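You operate a simulated robot arm through the tools that you are given. There is no shell and no other tool.

The job below is to be done with a simulated robot arm. You get a single attempt, and the scene is never put back.

JOB
Brush the fibre dust off the slide way with the small brown brush.
Fine: the dust lies under the slide; slide out again after; the brush goes into the old bench drawer, drawer shut. Set down upright: small brown brush. What is to be rubbed or washed off counts as gone when no trace of it is left.

It is judged by the outcome, as a careful person would: the job done as asked, and still so three seconds after it is handed in. It fails if anything else is knocked over, pushed out of place, dropped, spilled or broken.

ROBOT AND FRAMES
A 7-joint arm with a four-finger gripper, fixed in place. Base frame: the origin is at the foot of the arm, x ahead of it, y to its left, z up. Readings come in mm, rad, newtons and seconds.
Its first joint turns from -1.204 to 3.002 rad. Payload 3.67 kg.
The tool frame sits at the grasp point between the pads (the TCP): z along the fingers, y along the line on which they close. The tips reach 28 mm beyond it. The gripper opens to 112 mm. The gripper's body begins 73 mm behind the TCP.
Orientation is told as [roll, pitch, yaw] about the base's x, y, z axes, in that order, counted from this pose: with the fingers straight down and closing along the base's y, the tool's x points along the base's -x, its y along +y and its z along -z.

CONTROLS
- The arm moves only by the tool servo_tool. Its argument "deltas" is one flat list of numbers, 6 for each row, row after row: the shift along the tool's x, y, z in units of 400 mm (1.0 is 400 mm), then the turn, a rotation vector about the tool's x, y, z in units of 180 degrees (1.0 is 180 degrees). In form: [x, y, z, wx, wy, wz, x, y, z, wx, wy, wz, ...]. A call has 1 to 20 rows; each row is the pose to reach, as a shift and turn from the pose commanded when the call began, along the tool's axes at that moment. "grip" is the gripper command, from -1 (fully open) to 1 (shut), values between in proportion, set as the call begins (left out, the last holds). A call with a number of a shift or a turn outside -1 to 1 is refused whole. A row lasts 0.2 s, in which the tool goes at most 50 mm and 0.15 rad; a call with a longer step from one row to the next is refused whole, and so is a gripper value outside its range. A pose out of reach is approached as far as the arm can. The call stops where the force on the tool passes 50 N (or 10 N more than at its start, if that is more) or the arm is blocked; 0.2 s more then pass. The fingers move at their own pace and stop on an object; they squeeze with about 29 N. The grip force told is the motor's: it shows also when the fingers shut on nothing. Time passes only in rows, and 0.2 s behind the last, so rows that repeat a pose let the fingers close. It gives the time, the measured TCP pose, the force on the tool (base axes), the opening and the grip force at its end, in the units of the frame above (readings bear some noise), with the torque about the TCP (base axes, N m) and any sound that the robot's microphone picked up.
- Cameras (640 x 400 px; columns grow to the right, rows downward): "scene" is fixed at [37.6, -500, 1356.7]; the picture's right is [-0.08, -1.00, 0.00], its down [-0.76, 0.06, -0.65] and it looks along [0.65, -0.05, -0.76] (base axes); focal length 328 px, centre (320, 200). "wrist" rides on the gripper at [60, -18, -104] in the tool frame; the picture's right is [0.29, 0.96, 0.00], its down [-0.80, 0.24, -0.55] and it looks along [-0.53, 0.16, 0.83] (tool axes); focal length 234 px, centre (320, 200). There is no depth. A picture from a camera that has moved, and an enlarged one, comes with that camera's place and axes in the base frame and with its lens. The place of the scene camera against the robot may be out by one fixed shift of up to 18 mm in any direction.
- snapshot(camera): a new picture of that camera. It takes no simulated time.
- slide_trunk(by): slides the trunk up (or, below 0, down) by that many mm; the arm rides with it, the base frame stays. It gives what a move gives, with no picture.
- close_up(camera, box): a new picture of the part [left, top, right, bottom] of that camera's present view, enlarged. It takes no simulated time.
- close_job(): hands the job in; it is judged then, once.

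Nothing tells you positions but the pictures and the camera data. Unless the task says otherwise, let go and move clear before handing in.

The tools are called after "Call:" as name(argument=value, ...) on one line, values as JSON. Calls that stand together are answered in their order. servo_tool: Moves the arm, as the interface text tells. Its arguments: {"type":"object","properties":{"deltas":{"type":"array","items":{"type":"number"}},"grip":{"type":"number"}},"required":["deltas"]} The other tools are called the same way: slide_trunk (by) slides the trunk up or down; snapshot (camera) takes a picture; close_up (camera, box) takes an enlarged picture of a part of a camera's view; close_job () hands the job in.

At the start:

```text
time: 0.0
position: [465.5, -567.0, 1044.6]
orientation: [0.0, 0.0, 0.0]
ft_force: [0.3, 0.4, -0.4]
torque: [0.02, 0.0, 0.03]
width: 112.2
gripper_force: 0.0
trunk travel left (down, up): [-525.0, 315.0]
```

scene: 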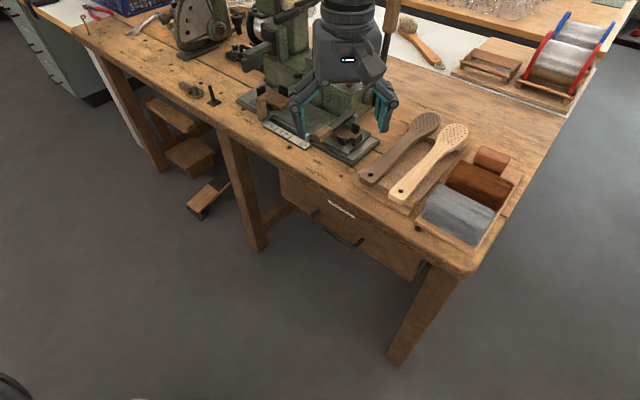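
wrist: 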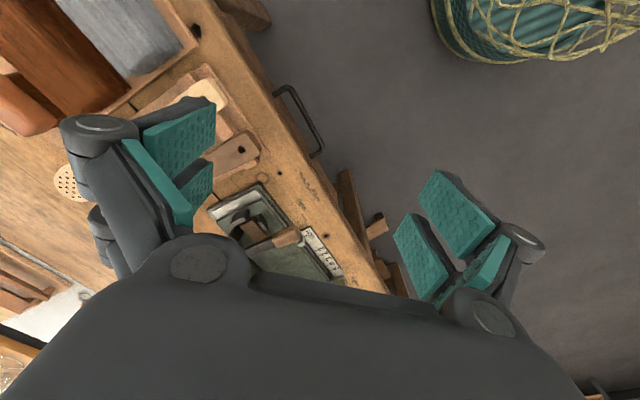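

I see a wooden workbench with a green machine that has a slide, two flat brushes on a board, a tray with blocks, and a drawer under the bench. I'll look closer at each region before I move anything.

Call:
close_up(camera="scene", box=[220, 60, 400, 180])

Call:
close_up(camera="scene", box=[340, 100, 540, 260])

Call:
close_up(camera="scene", box=[240, 150, 480, 310])

Call:
close_up(camera="scene", box=[360, 0, 640, 160])

Call:
close_up(camera="scene", box=[60, 0, 300, 160])

Call:
close_up(camera="wrist", box=[180, 80, 400, 300])

```text
3.33 times, centred on (310, 120) of scene
camera zoom: at [37.6, -500.0, 1356.7], right [-0.08, -1.0, 0.0], down [-0.76, 0.06, -0.65], along [0.65, -0.05, -0.76], focal length 1093 px, centre (353, 467)
```

zoom: 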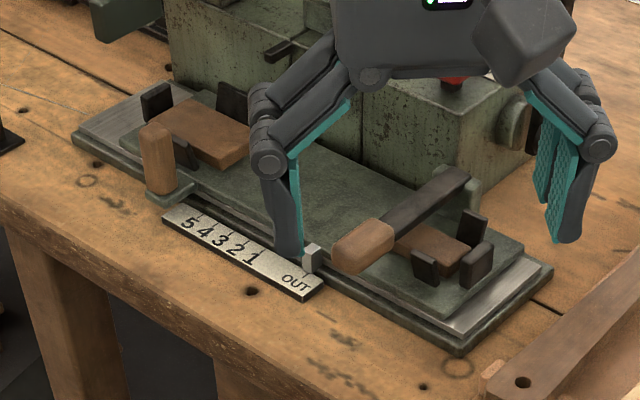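

```text
2.50 times, centred on (440, 180) of scene
camera zoom: at [37.6, -500.0, 1356.7], right [-0.08, -1.0, 0.0], down [-0.76, 0.06, -0.65], along [0.65, -0.05, -0.76], focal length 820 px, centre (20, 250)
```

zoom: 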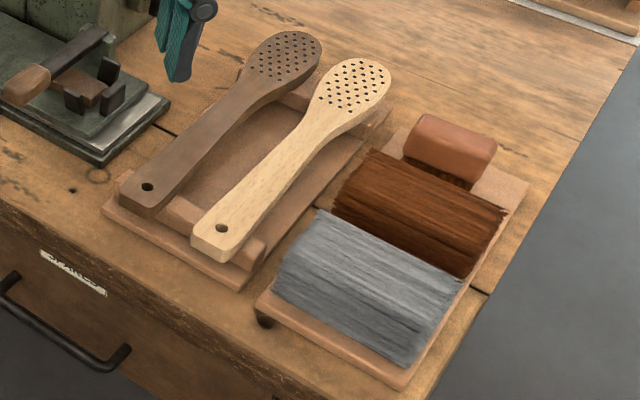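

```text
2.50 times, centred on (360, 230) of scene
camera zoom: at [37.6, -500.0, 1356.7], right [-0.08, -1.0, 0.0], down [-0.76, 0.06, -0.65], along [0.65, -0.05, -0.76], focal length 820 px, centre (220, 125)
```

zoom: 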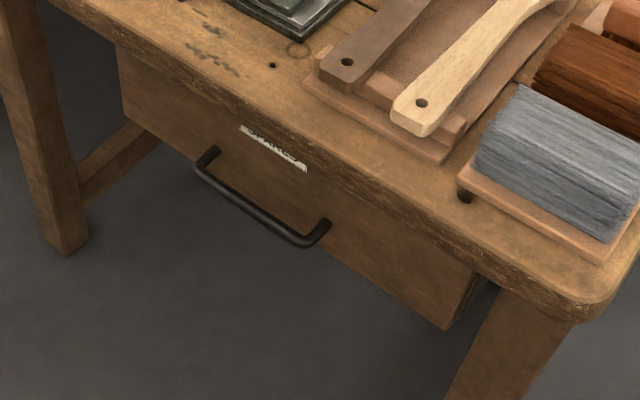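

```text
2.29 times, centred on (500, 80) of scene
camera zoom: at [37.6, -500.0, 1356.7], right [-0.08, -1.0, 0.0], down [-0.76, 0.06, -0.65], along [0.65, -0.05, -0.76], focal length 750 px, centre (-91, 474)
```

zoom: 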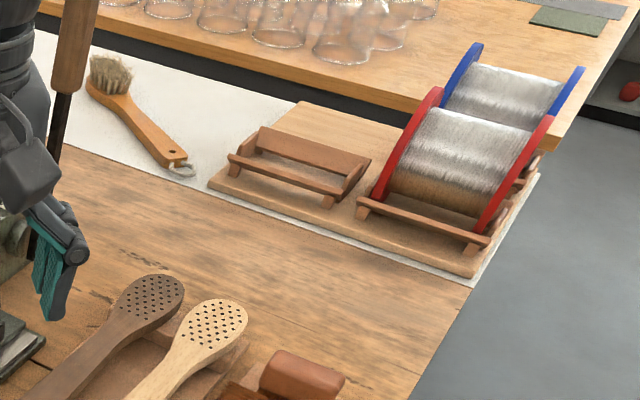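

```text
2.50 times, centred on (180, 80) of scene
camera zoom: at [37.6, -500.0, 1356.7], right [-0.08, -1.0, 0.0], down [-0.76, 0.06, -0.65], along [0.65, -0.05, -0.76], focal length 820 px, centre (670, 500)
```

zoom: 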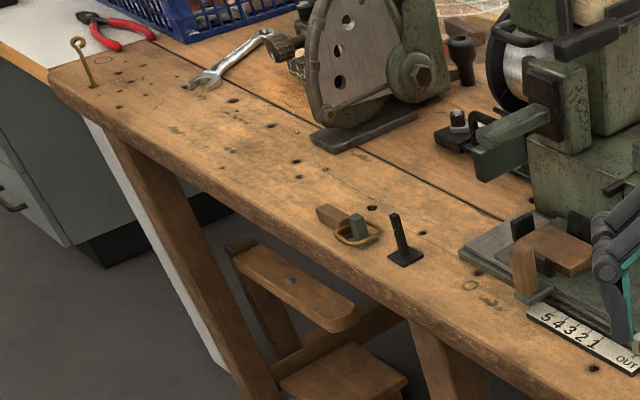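

```text
1.82 times, centred on (290, 190) of wrist
camera zoom: at [405.9, -586.2, 1149.6], right [-0.29, 0.96, 0.0], down [0.8, 0.24, 0.55], along [0.53, 0.16, -0.83], focal length 426 px, centre (374, 218)
```

zoom: 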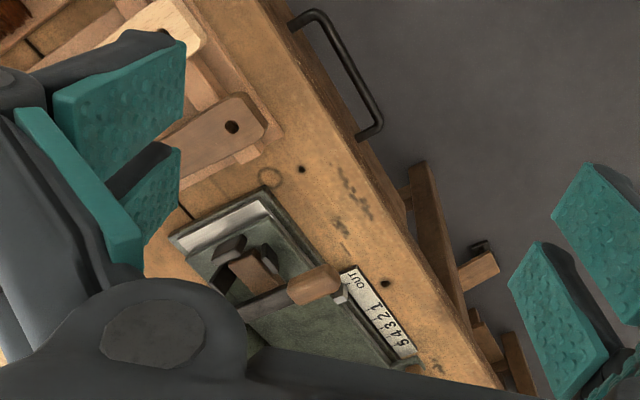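

The bench runs diagonally, with its front edge about 800 mm from the base. The machine has a green slide with a 5‑4‑3‑2‑1‑OUT scale, and two paddle-shaped brushes lie on a rack. I'll swing the gripper toward the right end of the bench to look at the brushes and the tray with the wrist camera.

Call:
servo_tool(deltas=[0, -0.06, 0, 0, 0, 0.043, 0, -0.12, 0, 0, 0, 0.086, 0, -0.18, 0, 0, 0, 0.129, 0, -0.24, 0, 0, 0, 0.172, 0, -0.3, 0, 0, 0, 0.215, 0, -0.36, 0, 0, 0, 0.258, 0, -0.42, 0, 0, 0, 0.301, 0, -0.48, 0, 0, 0, 0.344])

Call:
snapshot(camera="wrist")

Call:
snapshot(camera="scene")

```text
time: 1.8
position: [464.1, -762.0, 1046.9]
orientation: [0.001, 0.002, -1.082]
ft_force: [0.4, -1.9, 0.2]
torque: [0.01, 0.0, 0.0]
width: 112.0
gripper_force: 0.1
trunk travel left (down, up): [-525.0, 315.0]
```

```text
taken
camera wrist: at [420.1, -719.0, 1149.5], right [0.71, 0.7, 0.0], down [0.59, -0.59, 0.55], along [0.39, -0.39, -0.83], focal length 234 px, centre (320, 200)
```

wrist: 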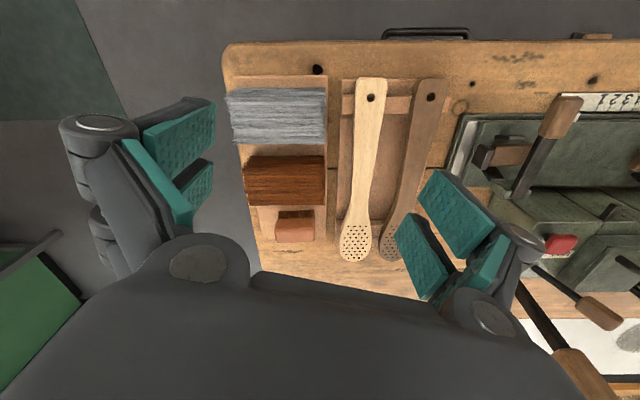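

```text
taken
```

scene: 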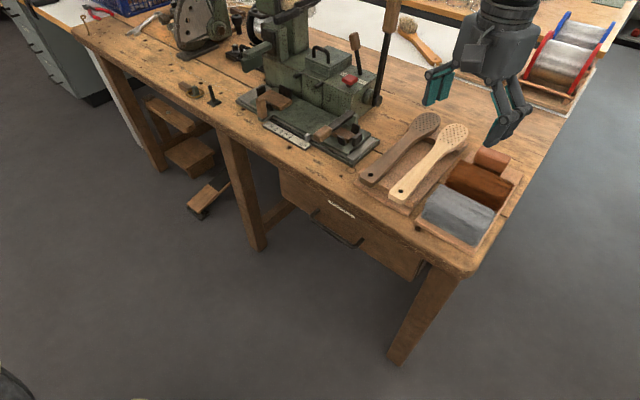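

The view is now lined up with the bench. I can see the tray of fibre bundles, the two paddles on the rack, and the machine with its slide handle, so I'll zoom in on them.

Call:
close_up(camera="wrist", box=[215, 60, 455, 280])

Call:
close_up(camera="wrist", box=[440, 60, 640, 260])

Call:
close_up(camera="scene", box=[230, 60, 390, 180])

Call:
close_up(camera="scene", box=[350, 100, 530, 230])

Call:
close_up(camera="scene", box=[240, 0, 420, 110])

```text
1.82 times, centred on (335, 170) of wrist
camera zoom: at [420.1, -719.0, 1149.5], right [0.71, 0.7, 0.0], down [0.59, -0.59, 0.55], along [0.39, -0.39, -0.83], focal length 426 px, centre (293, 254)
```

zoom: 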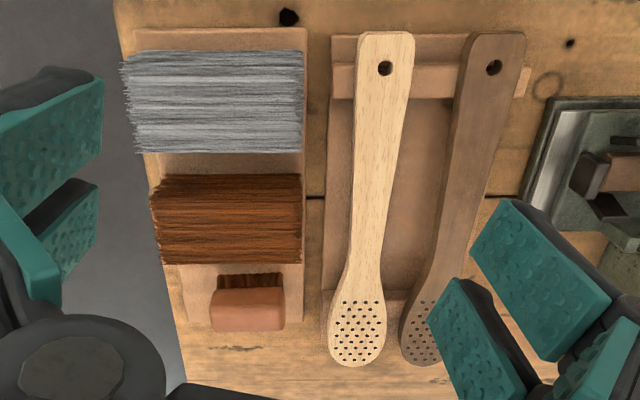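

```text
2.00 times, centred on (540, 160) of wrist
camera zoom: at [420.1, -719.0, 1149.5], right [0.71, 0.7, 0.0], down [0.59, -0.59, 0.55], along [0.39, -0.39, -0.83], focal length 468 px, centre (-120, 280)
```

zoom: 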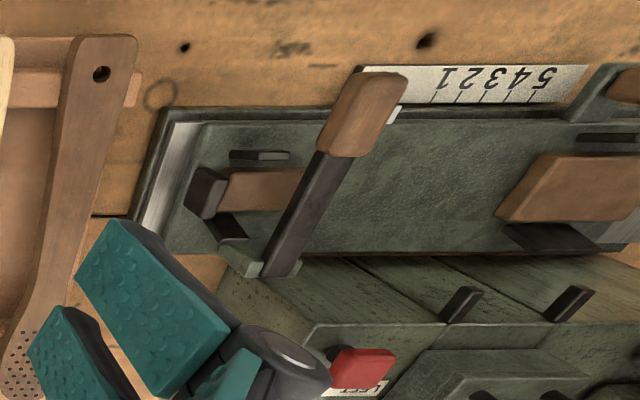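

```text
3.33 times, centred on (310, 120) of scene
camera zoom: at [37.6, -500.0, 1356.7], right [-0.08, -1.0, 0.0], down [-0.76, 0.06, -0.65], along [0.65, -0.05, -0.76], focal length 1093 px, centre (353, 467)
```

zoom: 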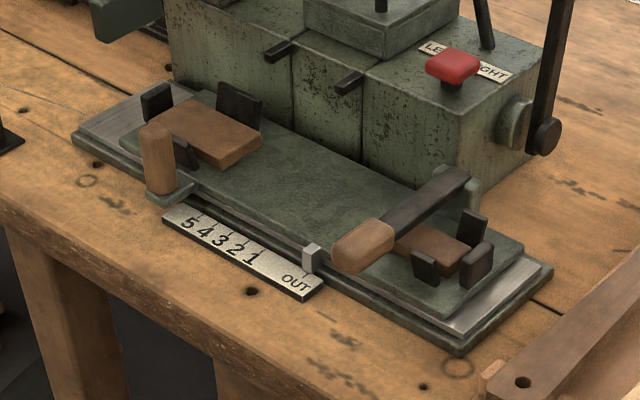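

```text
3.08 times, centred on (440, 165) of scene
camera zoom: at [37.6, -500.0, 1356.7], right [-0.08, -1.0, 0.0], down [-0.76, 0.06, -0.65], along [0.65, -0.05, -0.76], focal length 1009 px, centre (-49, 308)
```

zoom: 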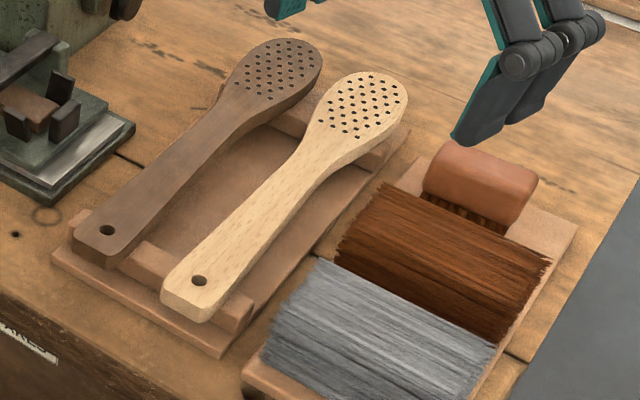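

```text
3.56 times, centred on (330, 55) of scene
camera zoom: at [37.6, -500.0, 1356.7], right [-0.08, -1.0, 0.0], down [-0.76, 0.06, -0.65], along [0.65, -0.05, -0.76], focal length 1166 px, centre (284, 716)
```

zoom: 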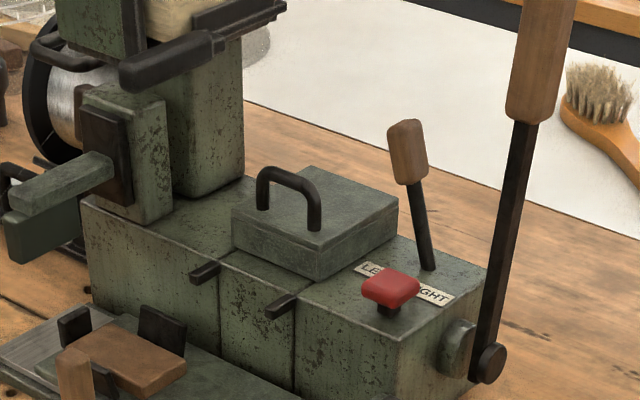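

The paddles look like unfilled brush bodies. The block with dark bristles at the back of the tray looks like the small brown brush. I'll zoom in further on it, the drawer handle and the slide parts.

Call:
close_up(camera="wrist", box=[255, 190, 345, 255])

Call:
close_up(camera="scene", box=[455, 130, 545, 190])

Call:
close_up(camera="scene", box=[300, 85, 390, 165])

Call:
close_up(camera="scene", box=[230, 75, 320, 135])

Call:
close_up(camera="scene", box=[270, 160, 440, 290])

Call:
close_up(camera="wrist", box=[360, 10, 500, 90])

```text
6.15 times, centred on (300, 222) of wrist
camera zoom: at [420.1, -719.0, 1149.5], right [0.71, 0.7, 0.0], down [0.59, -0.59, 0.55], along [0.39, -0.39, -0.83], focal length 1441 px, centre (443, 62)
```

zoom: 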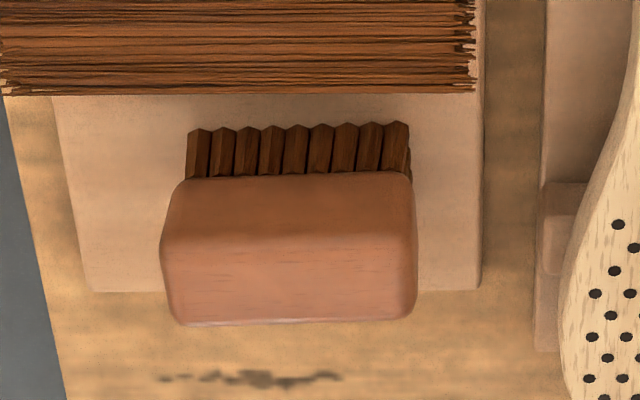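

```text
6.67 times, centred on (500, 160) of scene
camera zoom: at [37.6, -500.0, 1356.7], right [-0.08, -1.0, 0.0], down [-0.76, 0.06, -0.65], along [0.65, -0.05, -0.76], focal length 2187 px, centre (-880, 467)
```

zoom: 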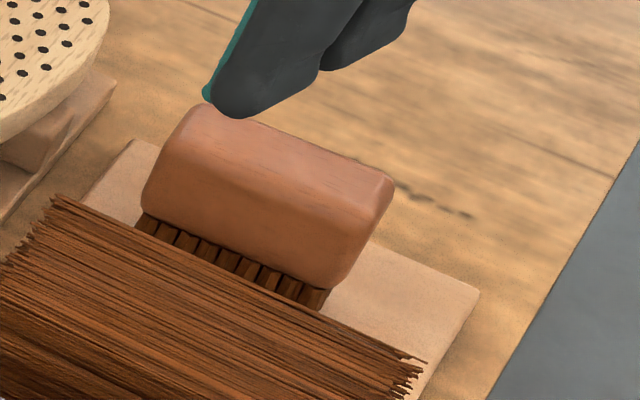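

```text
5.00 times, centred on (345, 125) of scene
camera zoom: at [37.6, -500.0, 1356.7], right [-0.08, -1.0, 0.0], down [-0.76, 0.06, -0.65], along [0.65, -0.05, -0.76], focal length 1640 px, centre (195, 575)
```

zoom: 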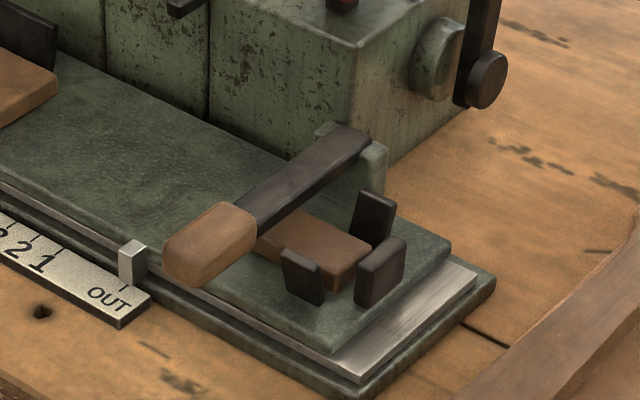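

```text
6.67 times, centred on (275, 105) of scene
camera zoom: at [37.6, -500.0, 1356.7], right [-0.08, -1.0, 0.0], down [-0.76, 0.06, -0.65], along [0.65, -0.05, -0.76], focal length 2187 px, centre (620, 833)
```

zoom: 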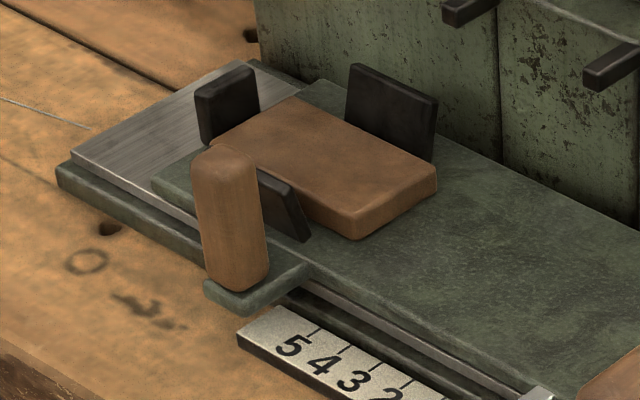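

```text
3.08 times, centred on (355, 225) of scene
camera zoom: at [37.6, -500.0, 1356.7], right [-0.08, -1.0, 0.0], down [-0.76, 0.06, -0.65], along [0.65, -0.05, -0.76], focal length 1009 px, centre (212, 123)
```

zoom: 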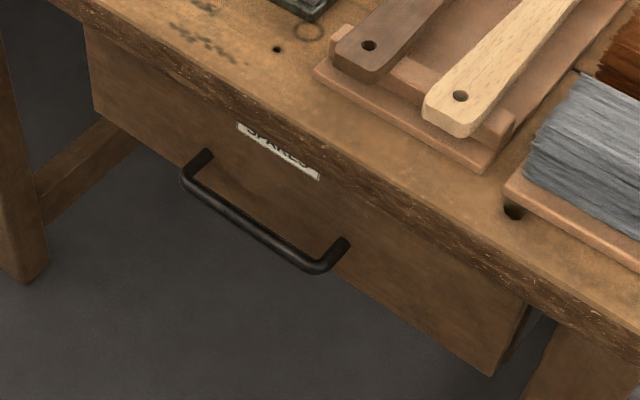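

```text
4.57 times, centred on (430, 50) of wrist
camera zoom: at [420.1, -719.0, 1149.5], right [0.71, 0.7, 0.0], down [0.59, -0.59, 0.55], along [0.39, -0.39, -0.83], focal length 1070 px, centre (-183, 886)
```

zoom: 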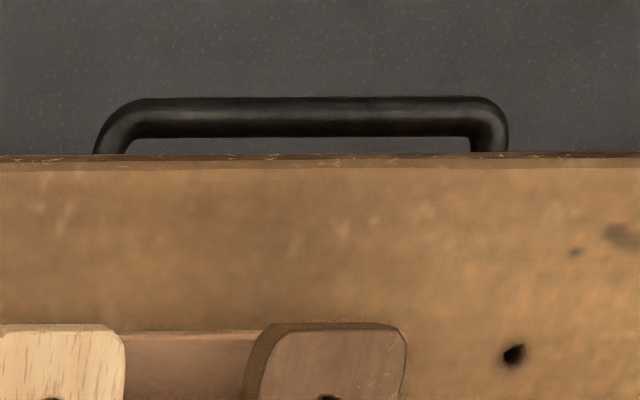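

The small brown brush is confirmed. It is a rounded reddish-brown block with dark bristles, standing bristles-down at the back of the tray, at about (600, -968). The wooden post on the slide's front-left bracket looks like its handle. Next I'll look at the slide from above.

Call:
servo_tool(deltas=[0.06, 0.0967, 0.01, 0, 0, 0, 0.12, 0.1935, 0.02, 0, 0, 0, 0.18, 0.29, 0.035, 0, 0, 0, 0.24, 0.387, 0.047, 0, 0, 0, 0.3, 0.4837, 0.06, 0, 0, 0, 0.36, 0.58, 0.07, 0, 0, 0, 0.42, 0.677, 0.08, 0, 0, 0, 0.48, 0.774, 0.094, 0, 0, 0, 0.54, 0.87, 0.105, 0, 0, 0, 0.6, 0.9675, 0.1175, 0, 0, 0])

Call:
snapshot(camera="wrist")

Call:
snapshot(camera="scene")

```text
time: 4.0
position: [693.4, -364.9, 998.6]
orientation: [0.001, 0.0, -1.084]
ft_force: [0.0, -0.1, 0.8]
torque: [-0.04, 0.05, -0.03]
width: 111.9
gripper_force: 0.0
trunk travel left (down, up): [-525.0, 315.0]
```

```text
taken
camera wrist: at [649.4, -321.3, 1102.5], right [0.71, 0.7, 0.0], down [0.59, -0.59, 0.55], along [0.39, -0.39, -0.83], focal length 234 px, centre (320, 200)
```

wrist: 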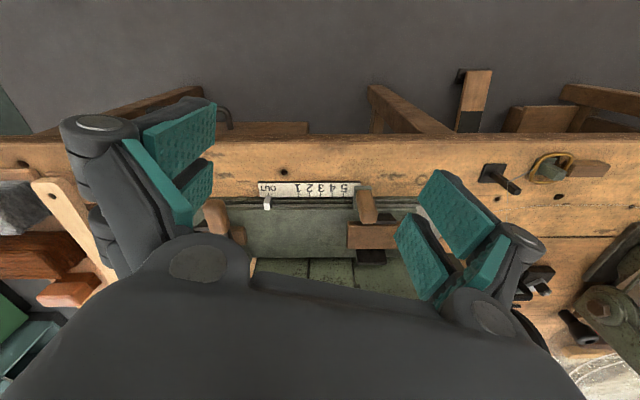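

```text
taken
```

scene: 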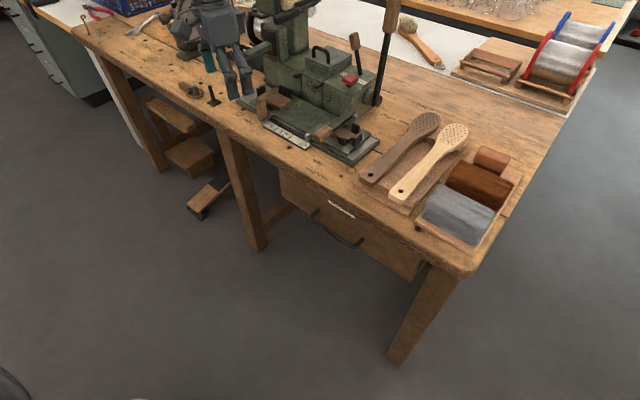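

Call:
close_up(camera="wrist", box=[190, 160, 430, 280])

Call:
close_up(camera="wrist", box=[325, 165, 425, 265])

Call:
close_up(camera="scene", box=[300, 100, 390, 170])

```text
2.67 times, centred on (310, 220) of wrist
camera zoom: at [649.4, -321.3, 1102.5], right [0.71, 0.7, 0.0], down [0.59, -0.59, 0.55], along [0.39, -0.39, -0.83], focal length 624 px, centre (347, 147)
```

zoom: 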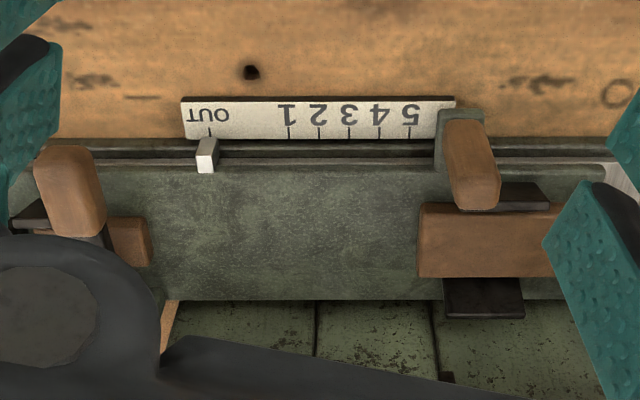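

```text
4.00 times, centred on (375, 215) of wrist
camera zoom: at [649.4, -321.3, 1102.5], right [0.71, 0.7, 0.0], down [0.59, -0.59, 0.55], along [0.39, -0.39, -0.83], focal length 937 px, centre (100, 140)
```

zoom: 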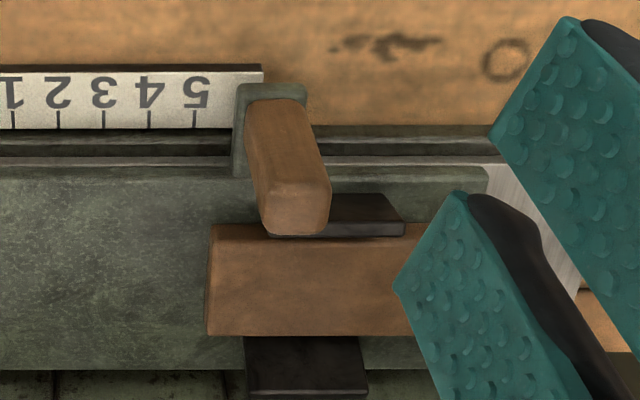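

```text
5.71 times, centred on (345, 135) of scene
camera zoom: at [37.6, -500.0, 1356.7], right [-0.08, -1.0, 0.0], down [-0.76, 0.06, -0.65], along [0.65, -0.05, -0.76], focal length 1874 px, centre (177, 571)
```

zoom: 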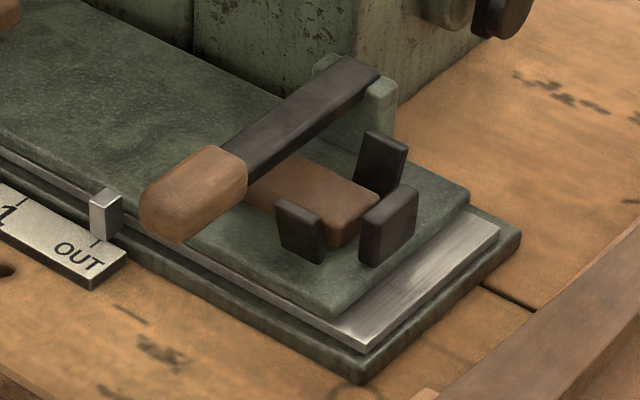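

The post is about 20 mm square, near U≈295, N≈868 in bench coordinates (base about (822, -405)), with its top at z≈872. I'll move above it with the tool squared to the bench.

Call:
servo_tool(deltas=[-0.06, 0.0595, 0.049, 0, 0, -0.02375, -0.12, 0.119, 0.098, 0, 0, -0.0475, -0.18, 0.1785, 0.147, 0, 0, -0.07125, -0.24, 0.238, 0.1965, 0, 0, -0.095])

Call:
snapshot(camera="wrist")

Call:
close_up(camera="scene", box=[200, 30, 360, 150])

```text
time: 5.0
position: [825.6, -408.5, 917.0]
orientation: [0.001, 0.0, -0.782]
ft_force: [-0.2, 0.0, -0.8]
torque: [-0.01, 0.0, 0.01]
width: 111.8
gripper_force: 0.0
trunk travel left (down, up): [-525.0, 315.0]
```

```text
taken
camera wrist: at [769.8, -380.0, 1022.0], right [0.47, 0.88, 0.0], down [0.73, -0.39, 0.55], along [0.49, -0.26, -0.83], focal length 234 px, centre (320, 200)
```

wrist: 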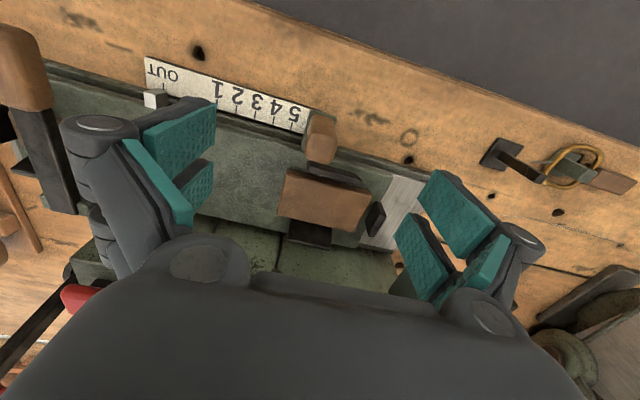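

```text
3.33 times, centred on (280, 90) of scene
camera zoom: at [37.6, -500.0, 1356.7], right [-0.08, -1.0, 0.0], down [-0.76, 0.06, -0.65], along [0.65, -0.05, -0.76], focal length 1093 px, centre (453, 567)
```

zoom: 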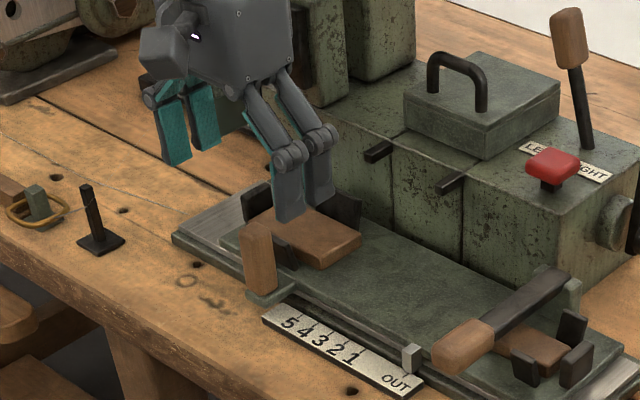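

Call:
close_up(camera="wrist", box=[260, 85, 400, 185])

```text
4.00 times, centred on (330, 135) of wrist
camera zoom: at [769.8, -380.0, 1022.0], right [0.47, 0.88, 0.0], down [0.73, -0.39, 0.55], along [0.49, -0.26, -0.83], focal length 937 px, centre (280, 460)
```

zoom: 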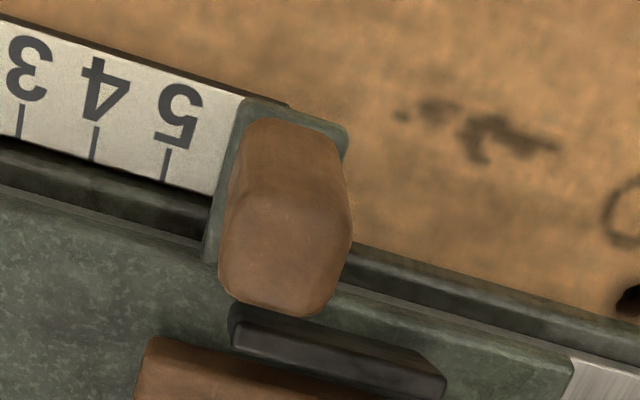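

The tool axis is aligned with the post. I'll descend around it and close the fingers.

Call:
servo_tool(deltas=[0.005, 0, 0.066, 0, 0, 0, 0.01, 0, 0.132, 0, 0, 0, 0.01, 0, 0.195, 0, 0, 0])

Call:
snapshot(camera="wrist")

Call:
close_up(camera="scene", box=[200, 30, 360, 150])

```text
time: 5.8
position: [820.6, -404.6, 840.1]
orientation: [-0.001, 0.001, -0.783]
ft_force: [0.3, 0.1, -1.0]
torque: [0.03, 0.02, -0.01]
width: 111.9
gripper_force: 0.1
trunk travel left (down, up): [-525.0, 315.0]
```

```text
taken
camera wrist: at [766.3, -375.7, 944.2], right [0.47, 0.88, 0.0], down [0.73, -0.39, 0.55], along [0.49, -0.26, -0.83], focal length 234 px, centre (320, 200)
```

wrist: 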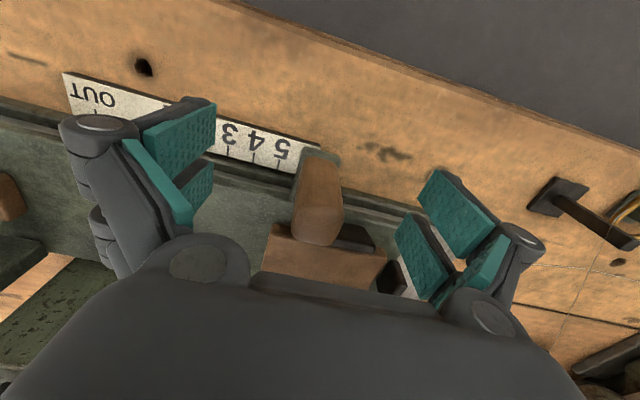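

```text
3.33 times, centred on (280, 90) of scene
camera zoom: at [37.6, -500.0, 1356.7], right [-0.08, -1.0, 0.0], down [-0.76, 0.06, -0.65], along [0.65, -0.05, -0.76], focal length 1093 px, centre (453, 567)
```

zoom: 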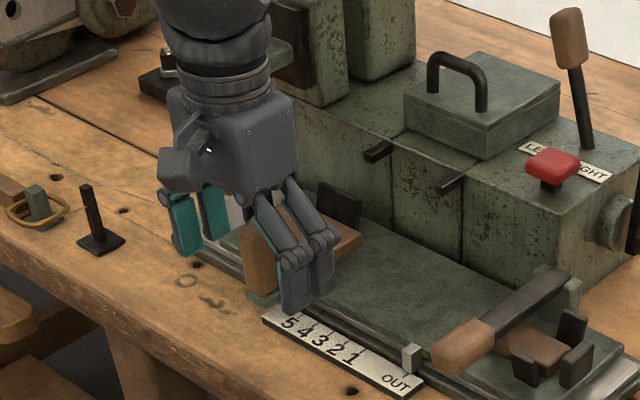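

Call:
servo_tool(deltas=[0, 0, 0, 0, 0, 0, 0, 0, 0, 0, 0, 0, 0, 0, 0, 0, 0, 0, 0, 0, 0, 0, 0, 0], grip=1)

Call:
snapshot(camera="wrist")

```text
time: 6.8
position: [820.6, -403.1, 841.6]
orientation: [0.0, 0.002, -0.782]
ft_force: [-0.1, 0.5, -2.4]
torque: [-0.57, -0.63, -0.23]
width: 21.9
gripper_force: 44.6
trunk travel left (down, up): [-525.0, 315.0]
```

```text
taken
camera wrist: at [765.6, -375.0, 945.5], right [0.47, 0.88, 0.0], down [0.73, -0.39, 0.55], along [0.49, -0.26, -0.83], focal length 234 px, centre (320, 200)
```

wrist: 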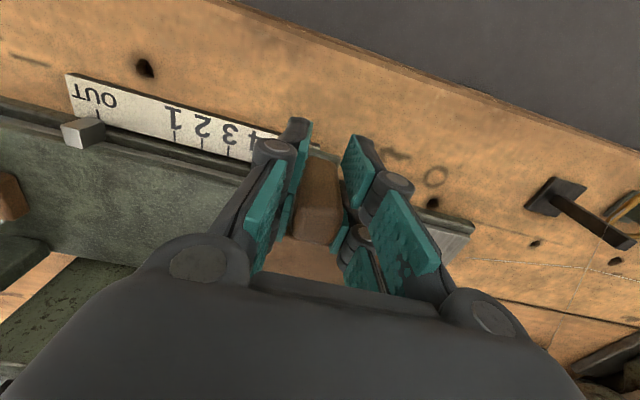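

The post is gripped, with an opening of 21.9 mm. I'll push the slide along the bench toward "5", starting with 30 mm to feel for resistance.

Call:
servo_tool(deltas=[0, 0.0125, 0, 0, 0, 0, 0, 0.025, 0, 0, 0, 0, 0, 0.0375, 0, 0, 0, 0, 0, 0.05, 0, 0, 0, 0, 0, 0.0625, 0, 0, 0, 0, 0, 0.075, 0, 0, 0, 0])

Call:
snapshot(camera="scene")

Call:
close_up(camera="scene", box=[220, 60, 400, 180])

```text
time: 8.2
position: [842.9, -380.6, 840.8]
orientation: [0.002, -0.001, -0.783]
ft_force: [11.1, -9.9, 3.1]
torque: [0.1, 0.34, -0.05]
width: 21.9
gripper_force: 45.1
trunk travel left (down, up): [-525.0, 315.0]
```

```text
taken
```

scene: 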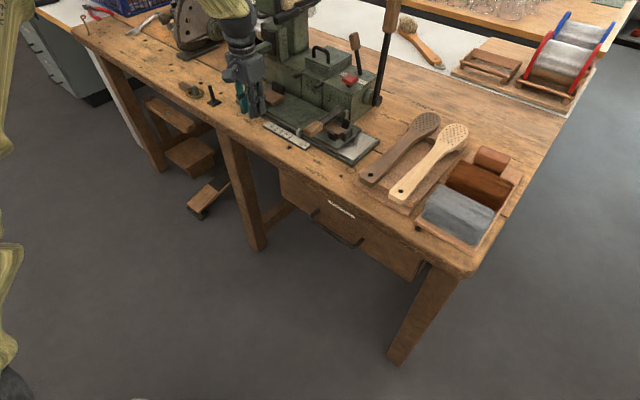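

```text
3.33 times, centred on (310, 120) of scene
camera zoom: at [37.6, -500.0, 1356.7], right [-0.08, -1.0, 0.0], down [-0.76, 0.06, -0.65], along [0.65, -0.05, -0.76], focal length 1093 px, centre (353, 467)
```

zoom: 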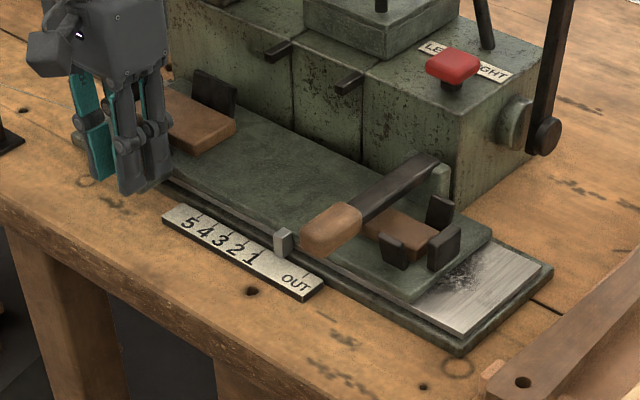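

The lever rides with the slide, and grey dust is appearing on the exposed metal way at the right. There's a small sideways force, so I'll ease it out as I continue.

Call:
servo_tool(deltas=[-0.004, 0, 0, 0, 0, 0, -0.004, 0.0125, 0, 0, 0, 0, -0.005, 0.025, 0, 0, 0, 0, -0.006, 0.0375, 0, 0, 0, 0, -0.007, 0.05, 0, 0, 0, 0, -0.008, 0.0625, 0, 0, 0, 0, -0.008, 0.075, 0, 0, 0, 0])

Call:
close_up(camera="scene", box=[220, 60, 400, 180])

```text
time: 9.8
position: [865.4, -360.2, 841.0]
orientation: [0.0, 0.003, -0.783]
ft_force: [-19.6, 23.6, -6.9]
torque: [1.05, 0.88, -0.16]
width: 22.1
gripper_force: 45.0
trunk travel left (down, up): [-525.0, 315.0]
```

```text
3.33 times, centred on (310, 120) of scene
camera zoom: at [37.6, -500.0, 1356.7], right [-0.08, -1.0, 0.0], down [-0.76, 0.06, -0.65], along [0.65, -0.05, -0.76], focal length 1093 px, centre (353, 467)
```

zoom: 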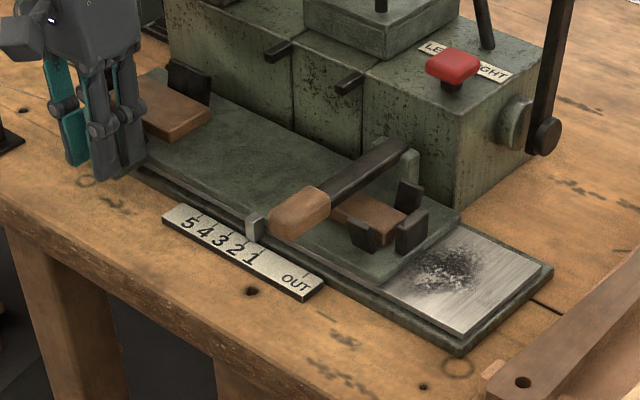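

Call:
servo_tool(deltas=[0.0045, 0, 0, 0, 0, 0, 0.0045, 0, 0, 0, 0, 0])

```text
time: 10.4
position: [863.1, -360.5, 842.0]
orientation: [0.0, 0.0, -0.782]
ft_force: [-17.9, 17.4, -14.2]
torque: [0.7, 0.94, -0.25]
width: 22.0
gripper_force: 45.0
trunk travel left (down, up): [-525.0, 315.0]
```

Call:
servo_tool(deltas=[0.004, 0, 0, 0, 0, 0, 0.004, 0, 0, 0, 0, 0])

```text
time: 11.0
position: [862.7, -361.8, 842.1]
orientation: [0.0, -0.001, -0.784]
ft_force: [-7.2, 7.0, -15.4]
torque: [0.08, 0.13, -0.22]
width: 22.0
gripper_force: 45.2
trunk travel left (down, up): [-525.0, 315.0]
```

Call:
servo_tool(deltas=[0.001, 0.0125, 0.002, 0, 0, 0, 0.0015, 0.025, 0.002, 0, 0, 0, 0.0015, 0.0375, 0.002, 0, 0, 0, 0.0015, 0.05, 0.002, 0, 0, 0, 0.0015, 0.0625, 0.002, 0, 0, 0, 0.0015, 0.075, 0.002, 0, 0, 0])

Call:
close_up(camera="scene", box=[220, 60, 400, 180])

```text
time: 12.3
position: [874.8, -349.8, 841.0]
orientation: [-0.005, -0.003, -0.791]
ft_force: [-35.2, -37.3, 5.4]
torque: [2.51, -3.35, -2.07]
width: 22.0
gripper_force: 45.0
trunk travel left (down, up): [-525.0, 315.0]
stopped in row 6: the force on the tool passed its limit at 56 N (the readings are from after the stop); the commanded pose is now the measured one
```

```text
3.33 times, centred on (310, 120) of scene
camera zoom: at [37.6, -500.0, 1356.7], right [-0.08, -1.0, 0.0], down [-0.76, 0.06, -0.65], along [0.65, -0.05, -0.76], focal length 1093 px, centre (353, 467)
```

zoom: 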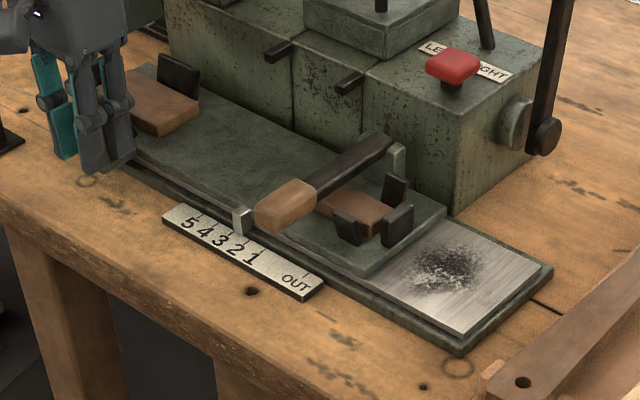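

Call:
snapshot(camera="wrist")

Call:
close_up(camera="scene", box=[190, 40, 310, 140])

Call:
close_up(camera="scene", box=[260, 100, 340, 160])

```text
taken
camera wrist: at [820.3, -320.3, 945.9], right [0.48, 0.88, -0.01], down [0.73, -0.4, 0.55], along [0.48, -0.27, -0.83], focal length 234 px, centre (320, 200)
```

wrist: 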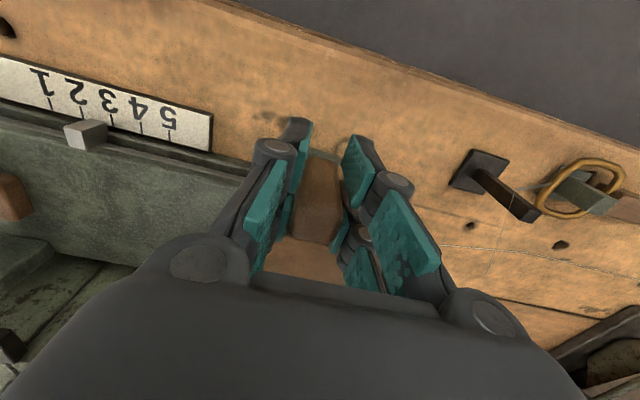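

```text
4.00 times, centred on (250, 90) of scene
camera zoom: at [37.6, -500.0, 1356.7], right [-0.08, -1.0, 0.0], down [-0.76, 0.06, -0.65], along [0.65, -0.05, -0.76], focal length 1312 px, centre (600, 640)
```

zoom: 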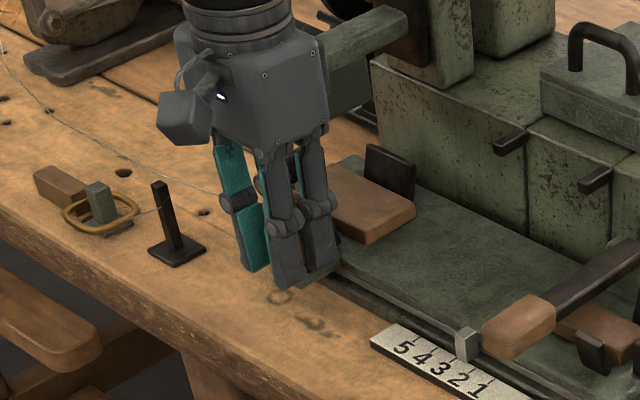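

```text
6.67 times, centred on (300, 130) of scene
camera zoom: at [37.6, -500.0, 1356.7], right [-0.08, -1.0, 0.0], down [-0.76, 0.06, -0.65], along [0.65, -0.05, -0.76], focal length 2187 px, centre (453, 667)
```

zoom: 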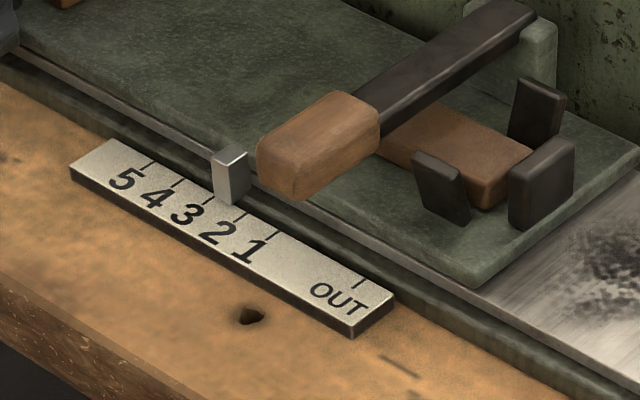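

The way is exposed and the whole dust patch is visible. The push stopped because the gripper body, about 80 mm above the grasp, met the machine's green arm. The slide itself is not at its stop. I'll release, tilt the tool so its body leans toward the robot, and re-grip to gain more travel.

Call:
servo_tool(deltas=[0, 0, 0, 0, 0, 0, 0, 0, 0, 0, 0, 0, 0, -0.0125, 0, 0, 0, 0, 0.003, -0.0125, -0.005, 0, -0.035, 0, 0.006, -0.0125, -0.01, 0, -0.07, 0, 0.009, -0.0125, -0.015, 0, -0.105, 0, 0.01, -0.0125, -0.02, 0, -0.139, 0], grip=-0.07)

Call:
snapshot(camera="wrist")

Call:
close_up(camera="scene", box=[190, 40, 310, 140])

```text
time: 12.9
position: [875.5, -349.6, 840.9]
orientation: [-0.009, -0.001, -0.793]
ft_force: [-34.3, -45.2, 7.6]
torque: [3.89, -3.39, -2.79]
width: 60.1
gripper_force: 0.0
trunk travel left (down, up): [-525.0, 315.0]
stopped in row 2: the force on the tool passed its limit at 61 N (the readings are from after the stop); the commanded pose is now the measured one
```

```text
taken
camera wrist: at [820.5, -320.0, 945.8], right [0.48, 0.88, -0.01], down [0.73, -0.4, 0.55], along [0.48, -0.27, -0.83], focal length 234 px, centre (320, 200)
```

wrist: 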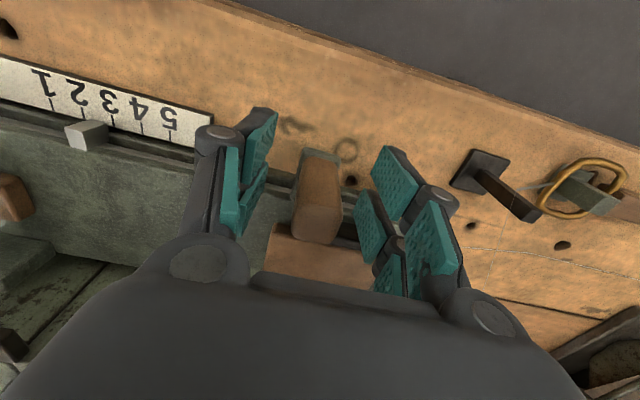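

```text
4.00 times, centred on (250, 90) of scene
camera zoom: at [37.6, -500.0, 1356.7], right [-0.08, -1.0, 0.0], down [-0.76, 0.06, -0.65], along [0.65, -0.05, -0.76], focal length 1312 px, centre (600, 640)
```

zoom: 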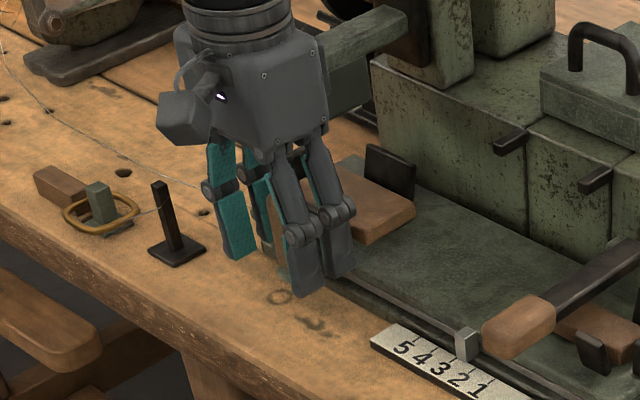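

Call:
servo_tool(deltas=[0, -0.0125, 0, 0, 0, 0, 0, -0.025, 0, 0, 0, 0, 0, -0.03, 0, 0, 0, 0])

```text
time: 13.7
position: [869.6, -351.1, 836.9]
orientation: [-0.005, 0.002, -0.785]
ft_force: [-0.2, -1.0, -0.1]
torque: [0.09, -0.02, -0.02]
width: 60.0
gripper_force: 0.1
trunk travel left (down, up): [-525.0, 315.0]
```

Call:
servo_tool(deltas=[0, 0, -0.01, 0, -0.035, 0, 0, 0, -0.02, 0, -0.07, 0, 0, 0, -0.03, 0, -0.105, 0, 0, 0.005, -0.035, 0, -0.139, 0])

Call:
snapshot(camera="wrist")

Call:
close_up(camera="scene", box=[190, 40, 310, 140])

```text
time: 14.7
position: [873.2, -348.8, 855.2]
orientation: [-0.009, -0.438, -0.783]
ft_force: [-0.1, 0.6, 0.0]
torque: [-0.03, 0.0, -0.01]
width: 60.0
gripper_force: 0.2
trunk travel left (down, up): [-525.0, 315.0]
```

```text
taken
camera wrist: at [790.7, -292.5, 923.3], right [0.49, 0.86, -0.13], down [0.52, -0.17, 0.84], along [0.7, -0.48, -0.53], focal length 234 px, centre (320, 200)
```

wrist: 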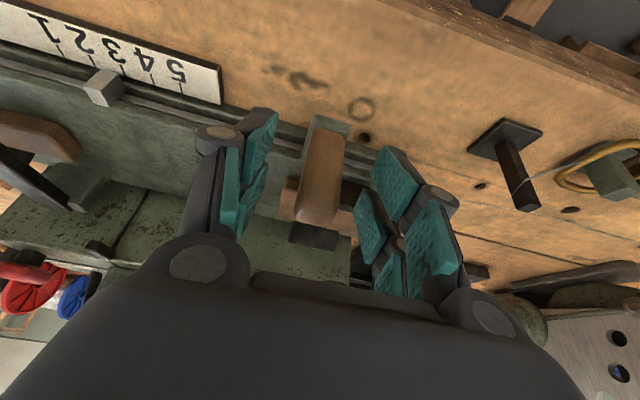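

```text
4.00 times, centred on (250, 90) of scene
camera zoom: at [37.6, -500.0, 1356.7], right [-0.08, -1.0, 0.0], down [-0.76, 0.06, -0.65], along [0.65, -0.05, -0.76], focal length 1312 px, centre (600, 640)
```

zoom: 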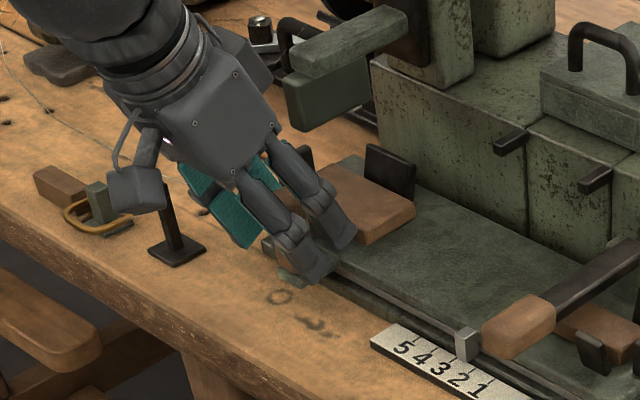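

The gripper is now tilted clear of the green arm. I'll grip the post again and continue pushing.

Call:
servo_tool(deltas=[0, 0, 0, 0, 0, 0, 0, 0, 0, 0, 0, 0, 0, 0, 0, 0, 0, 0], grip=1)

Call:
servo_tool(deltas=[0, 0.0125, 0, 0, 0, 0, 0, 0.025, 0, 0, 0, 0, 0, 0.0375, 0, 0, 0, 0, 0, 0.05, 0, 0, 0, 0])

Call:
snapshot(camera="wrist")

Call:
close_up(camera="scene", box=[200, 40, 380, 170])

```text
time: 15.5
position: [872.5, -349.3, 853.7]
orientation: [-0.006, -0.437, -0.782]
ft_force: [1.5, -1.3, -0.6]
torque: [-0.9, -1.05, -0.27]
width: 21.9
gripper_force: 45.4
trunk travel left (down, up): [-525.0, 315.0]
```

```text
time: 16.5
position: [886.5, -335.9, 853.3]
orientation: [-0.008, -0.436, -0.782]
ft_force: [7.7, -8.8, 0.7]
torque: [-0.17, -0.33, -0.31]
width: 22.0
gripper_force: 45.6
trunk travel left (down, up): [-525.0, 315.0]
```

```text
taken
camera wrist: at [804.3, -279.4, 923.1], right [0.49, 0.86, -0.13], down [0.52, -0.17, 0.84], along [0.7, -0.48, -0.53], focal length 234 px, centre (320, 200)
```

wrist: 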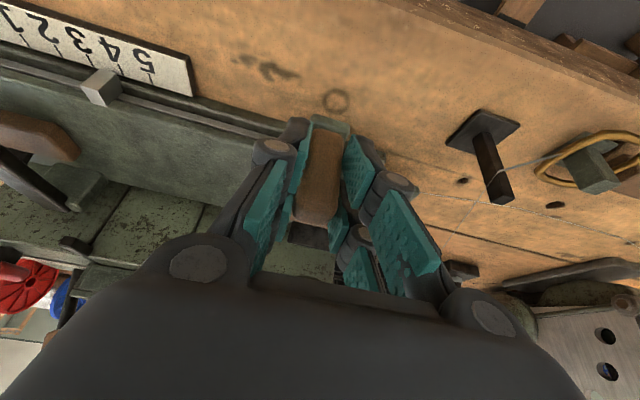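

```text
3.08 times, centred on (290, 105) of scene
camera zoom: at [37.6, -500.0, 1356.7], right [-0.08, -1.0, 0.0], down [-0.76, 0.06, -0.65], along [0.65, -0.05, -0.76], focal length 1009 px, centre (412, 492)
```

zoom: 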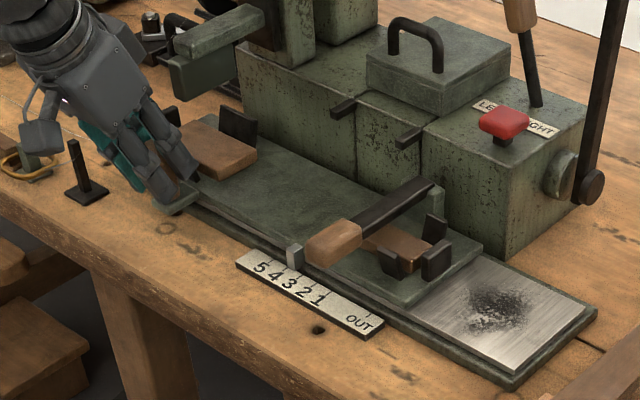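

Call:
servo_tool(deltas=[-0.001, 0.0125, 0, 0, 0, 0, -0.001, 0.025, 0, 0, 0, 0, -0.001, 0.0375, 0, 0, 0, 0, -0.001, 0.05, 0, 0, 0, 0, -0.001, 0.0625, 0, 0, 0, 0, -0.001, 0.075, 0, 0, 0, 0])

Call:
snapshot(camera="wrist")

Call:
close_up(camera="scene", box=[200, 40, 380, 170])

```text
time: 17.9
position: [903.9, -317.5, 854.3]
orientation: [-0.01, -0.435, -0.784]
ft_force: [-13.2, -16.6, 7.0]
torque: [-1.2, -0.44, 0.09]
width: 21.9
gripper_force: 44.6
trunk travel left (down, up): [-525.0, 315.0]
```

```text
taken
camera wrist: at [822.4, -261.4, 923.2], right [0.49, 0.86, -0.13], down [0.52, -0.17, 0.84], along [0.7, -0.48, -0.53], focal length 234 px, centre (320, 200)
```

wrist: 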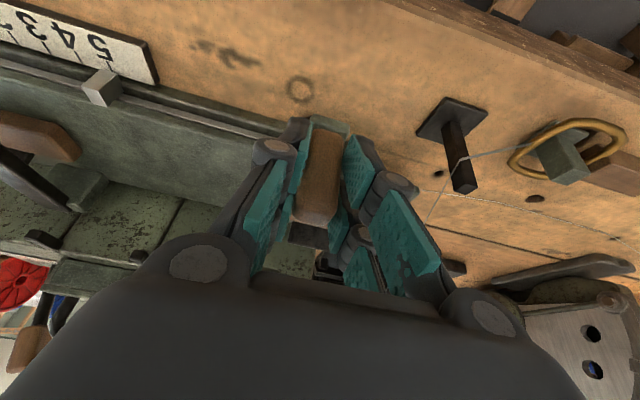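

```text
3.08 times, centred on (290, 105) of scene
camera zoom: at [37.6, -500.0, 1356.7], right [-0.08, -1.0, 0.0], down [-0.76, 0.06, -0.65], along [0.65, -0.05, -0.76], focal length 1009 px, centre (412, 492)
```

zoom: 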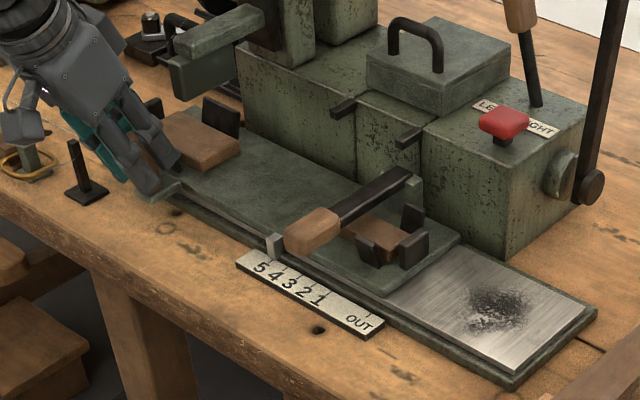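

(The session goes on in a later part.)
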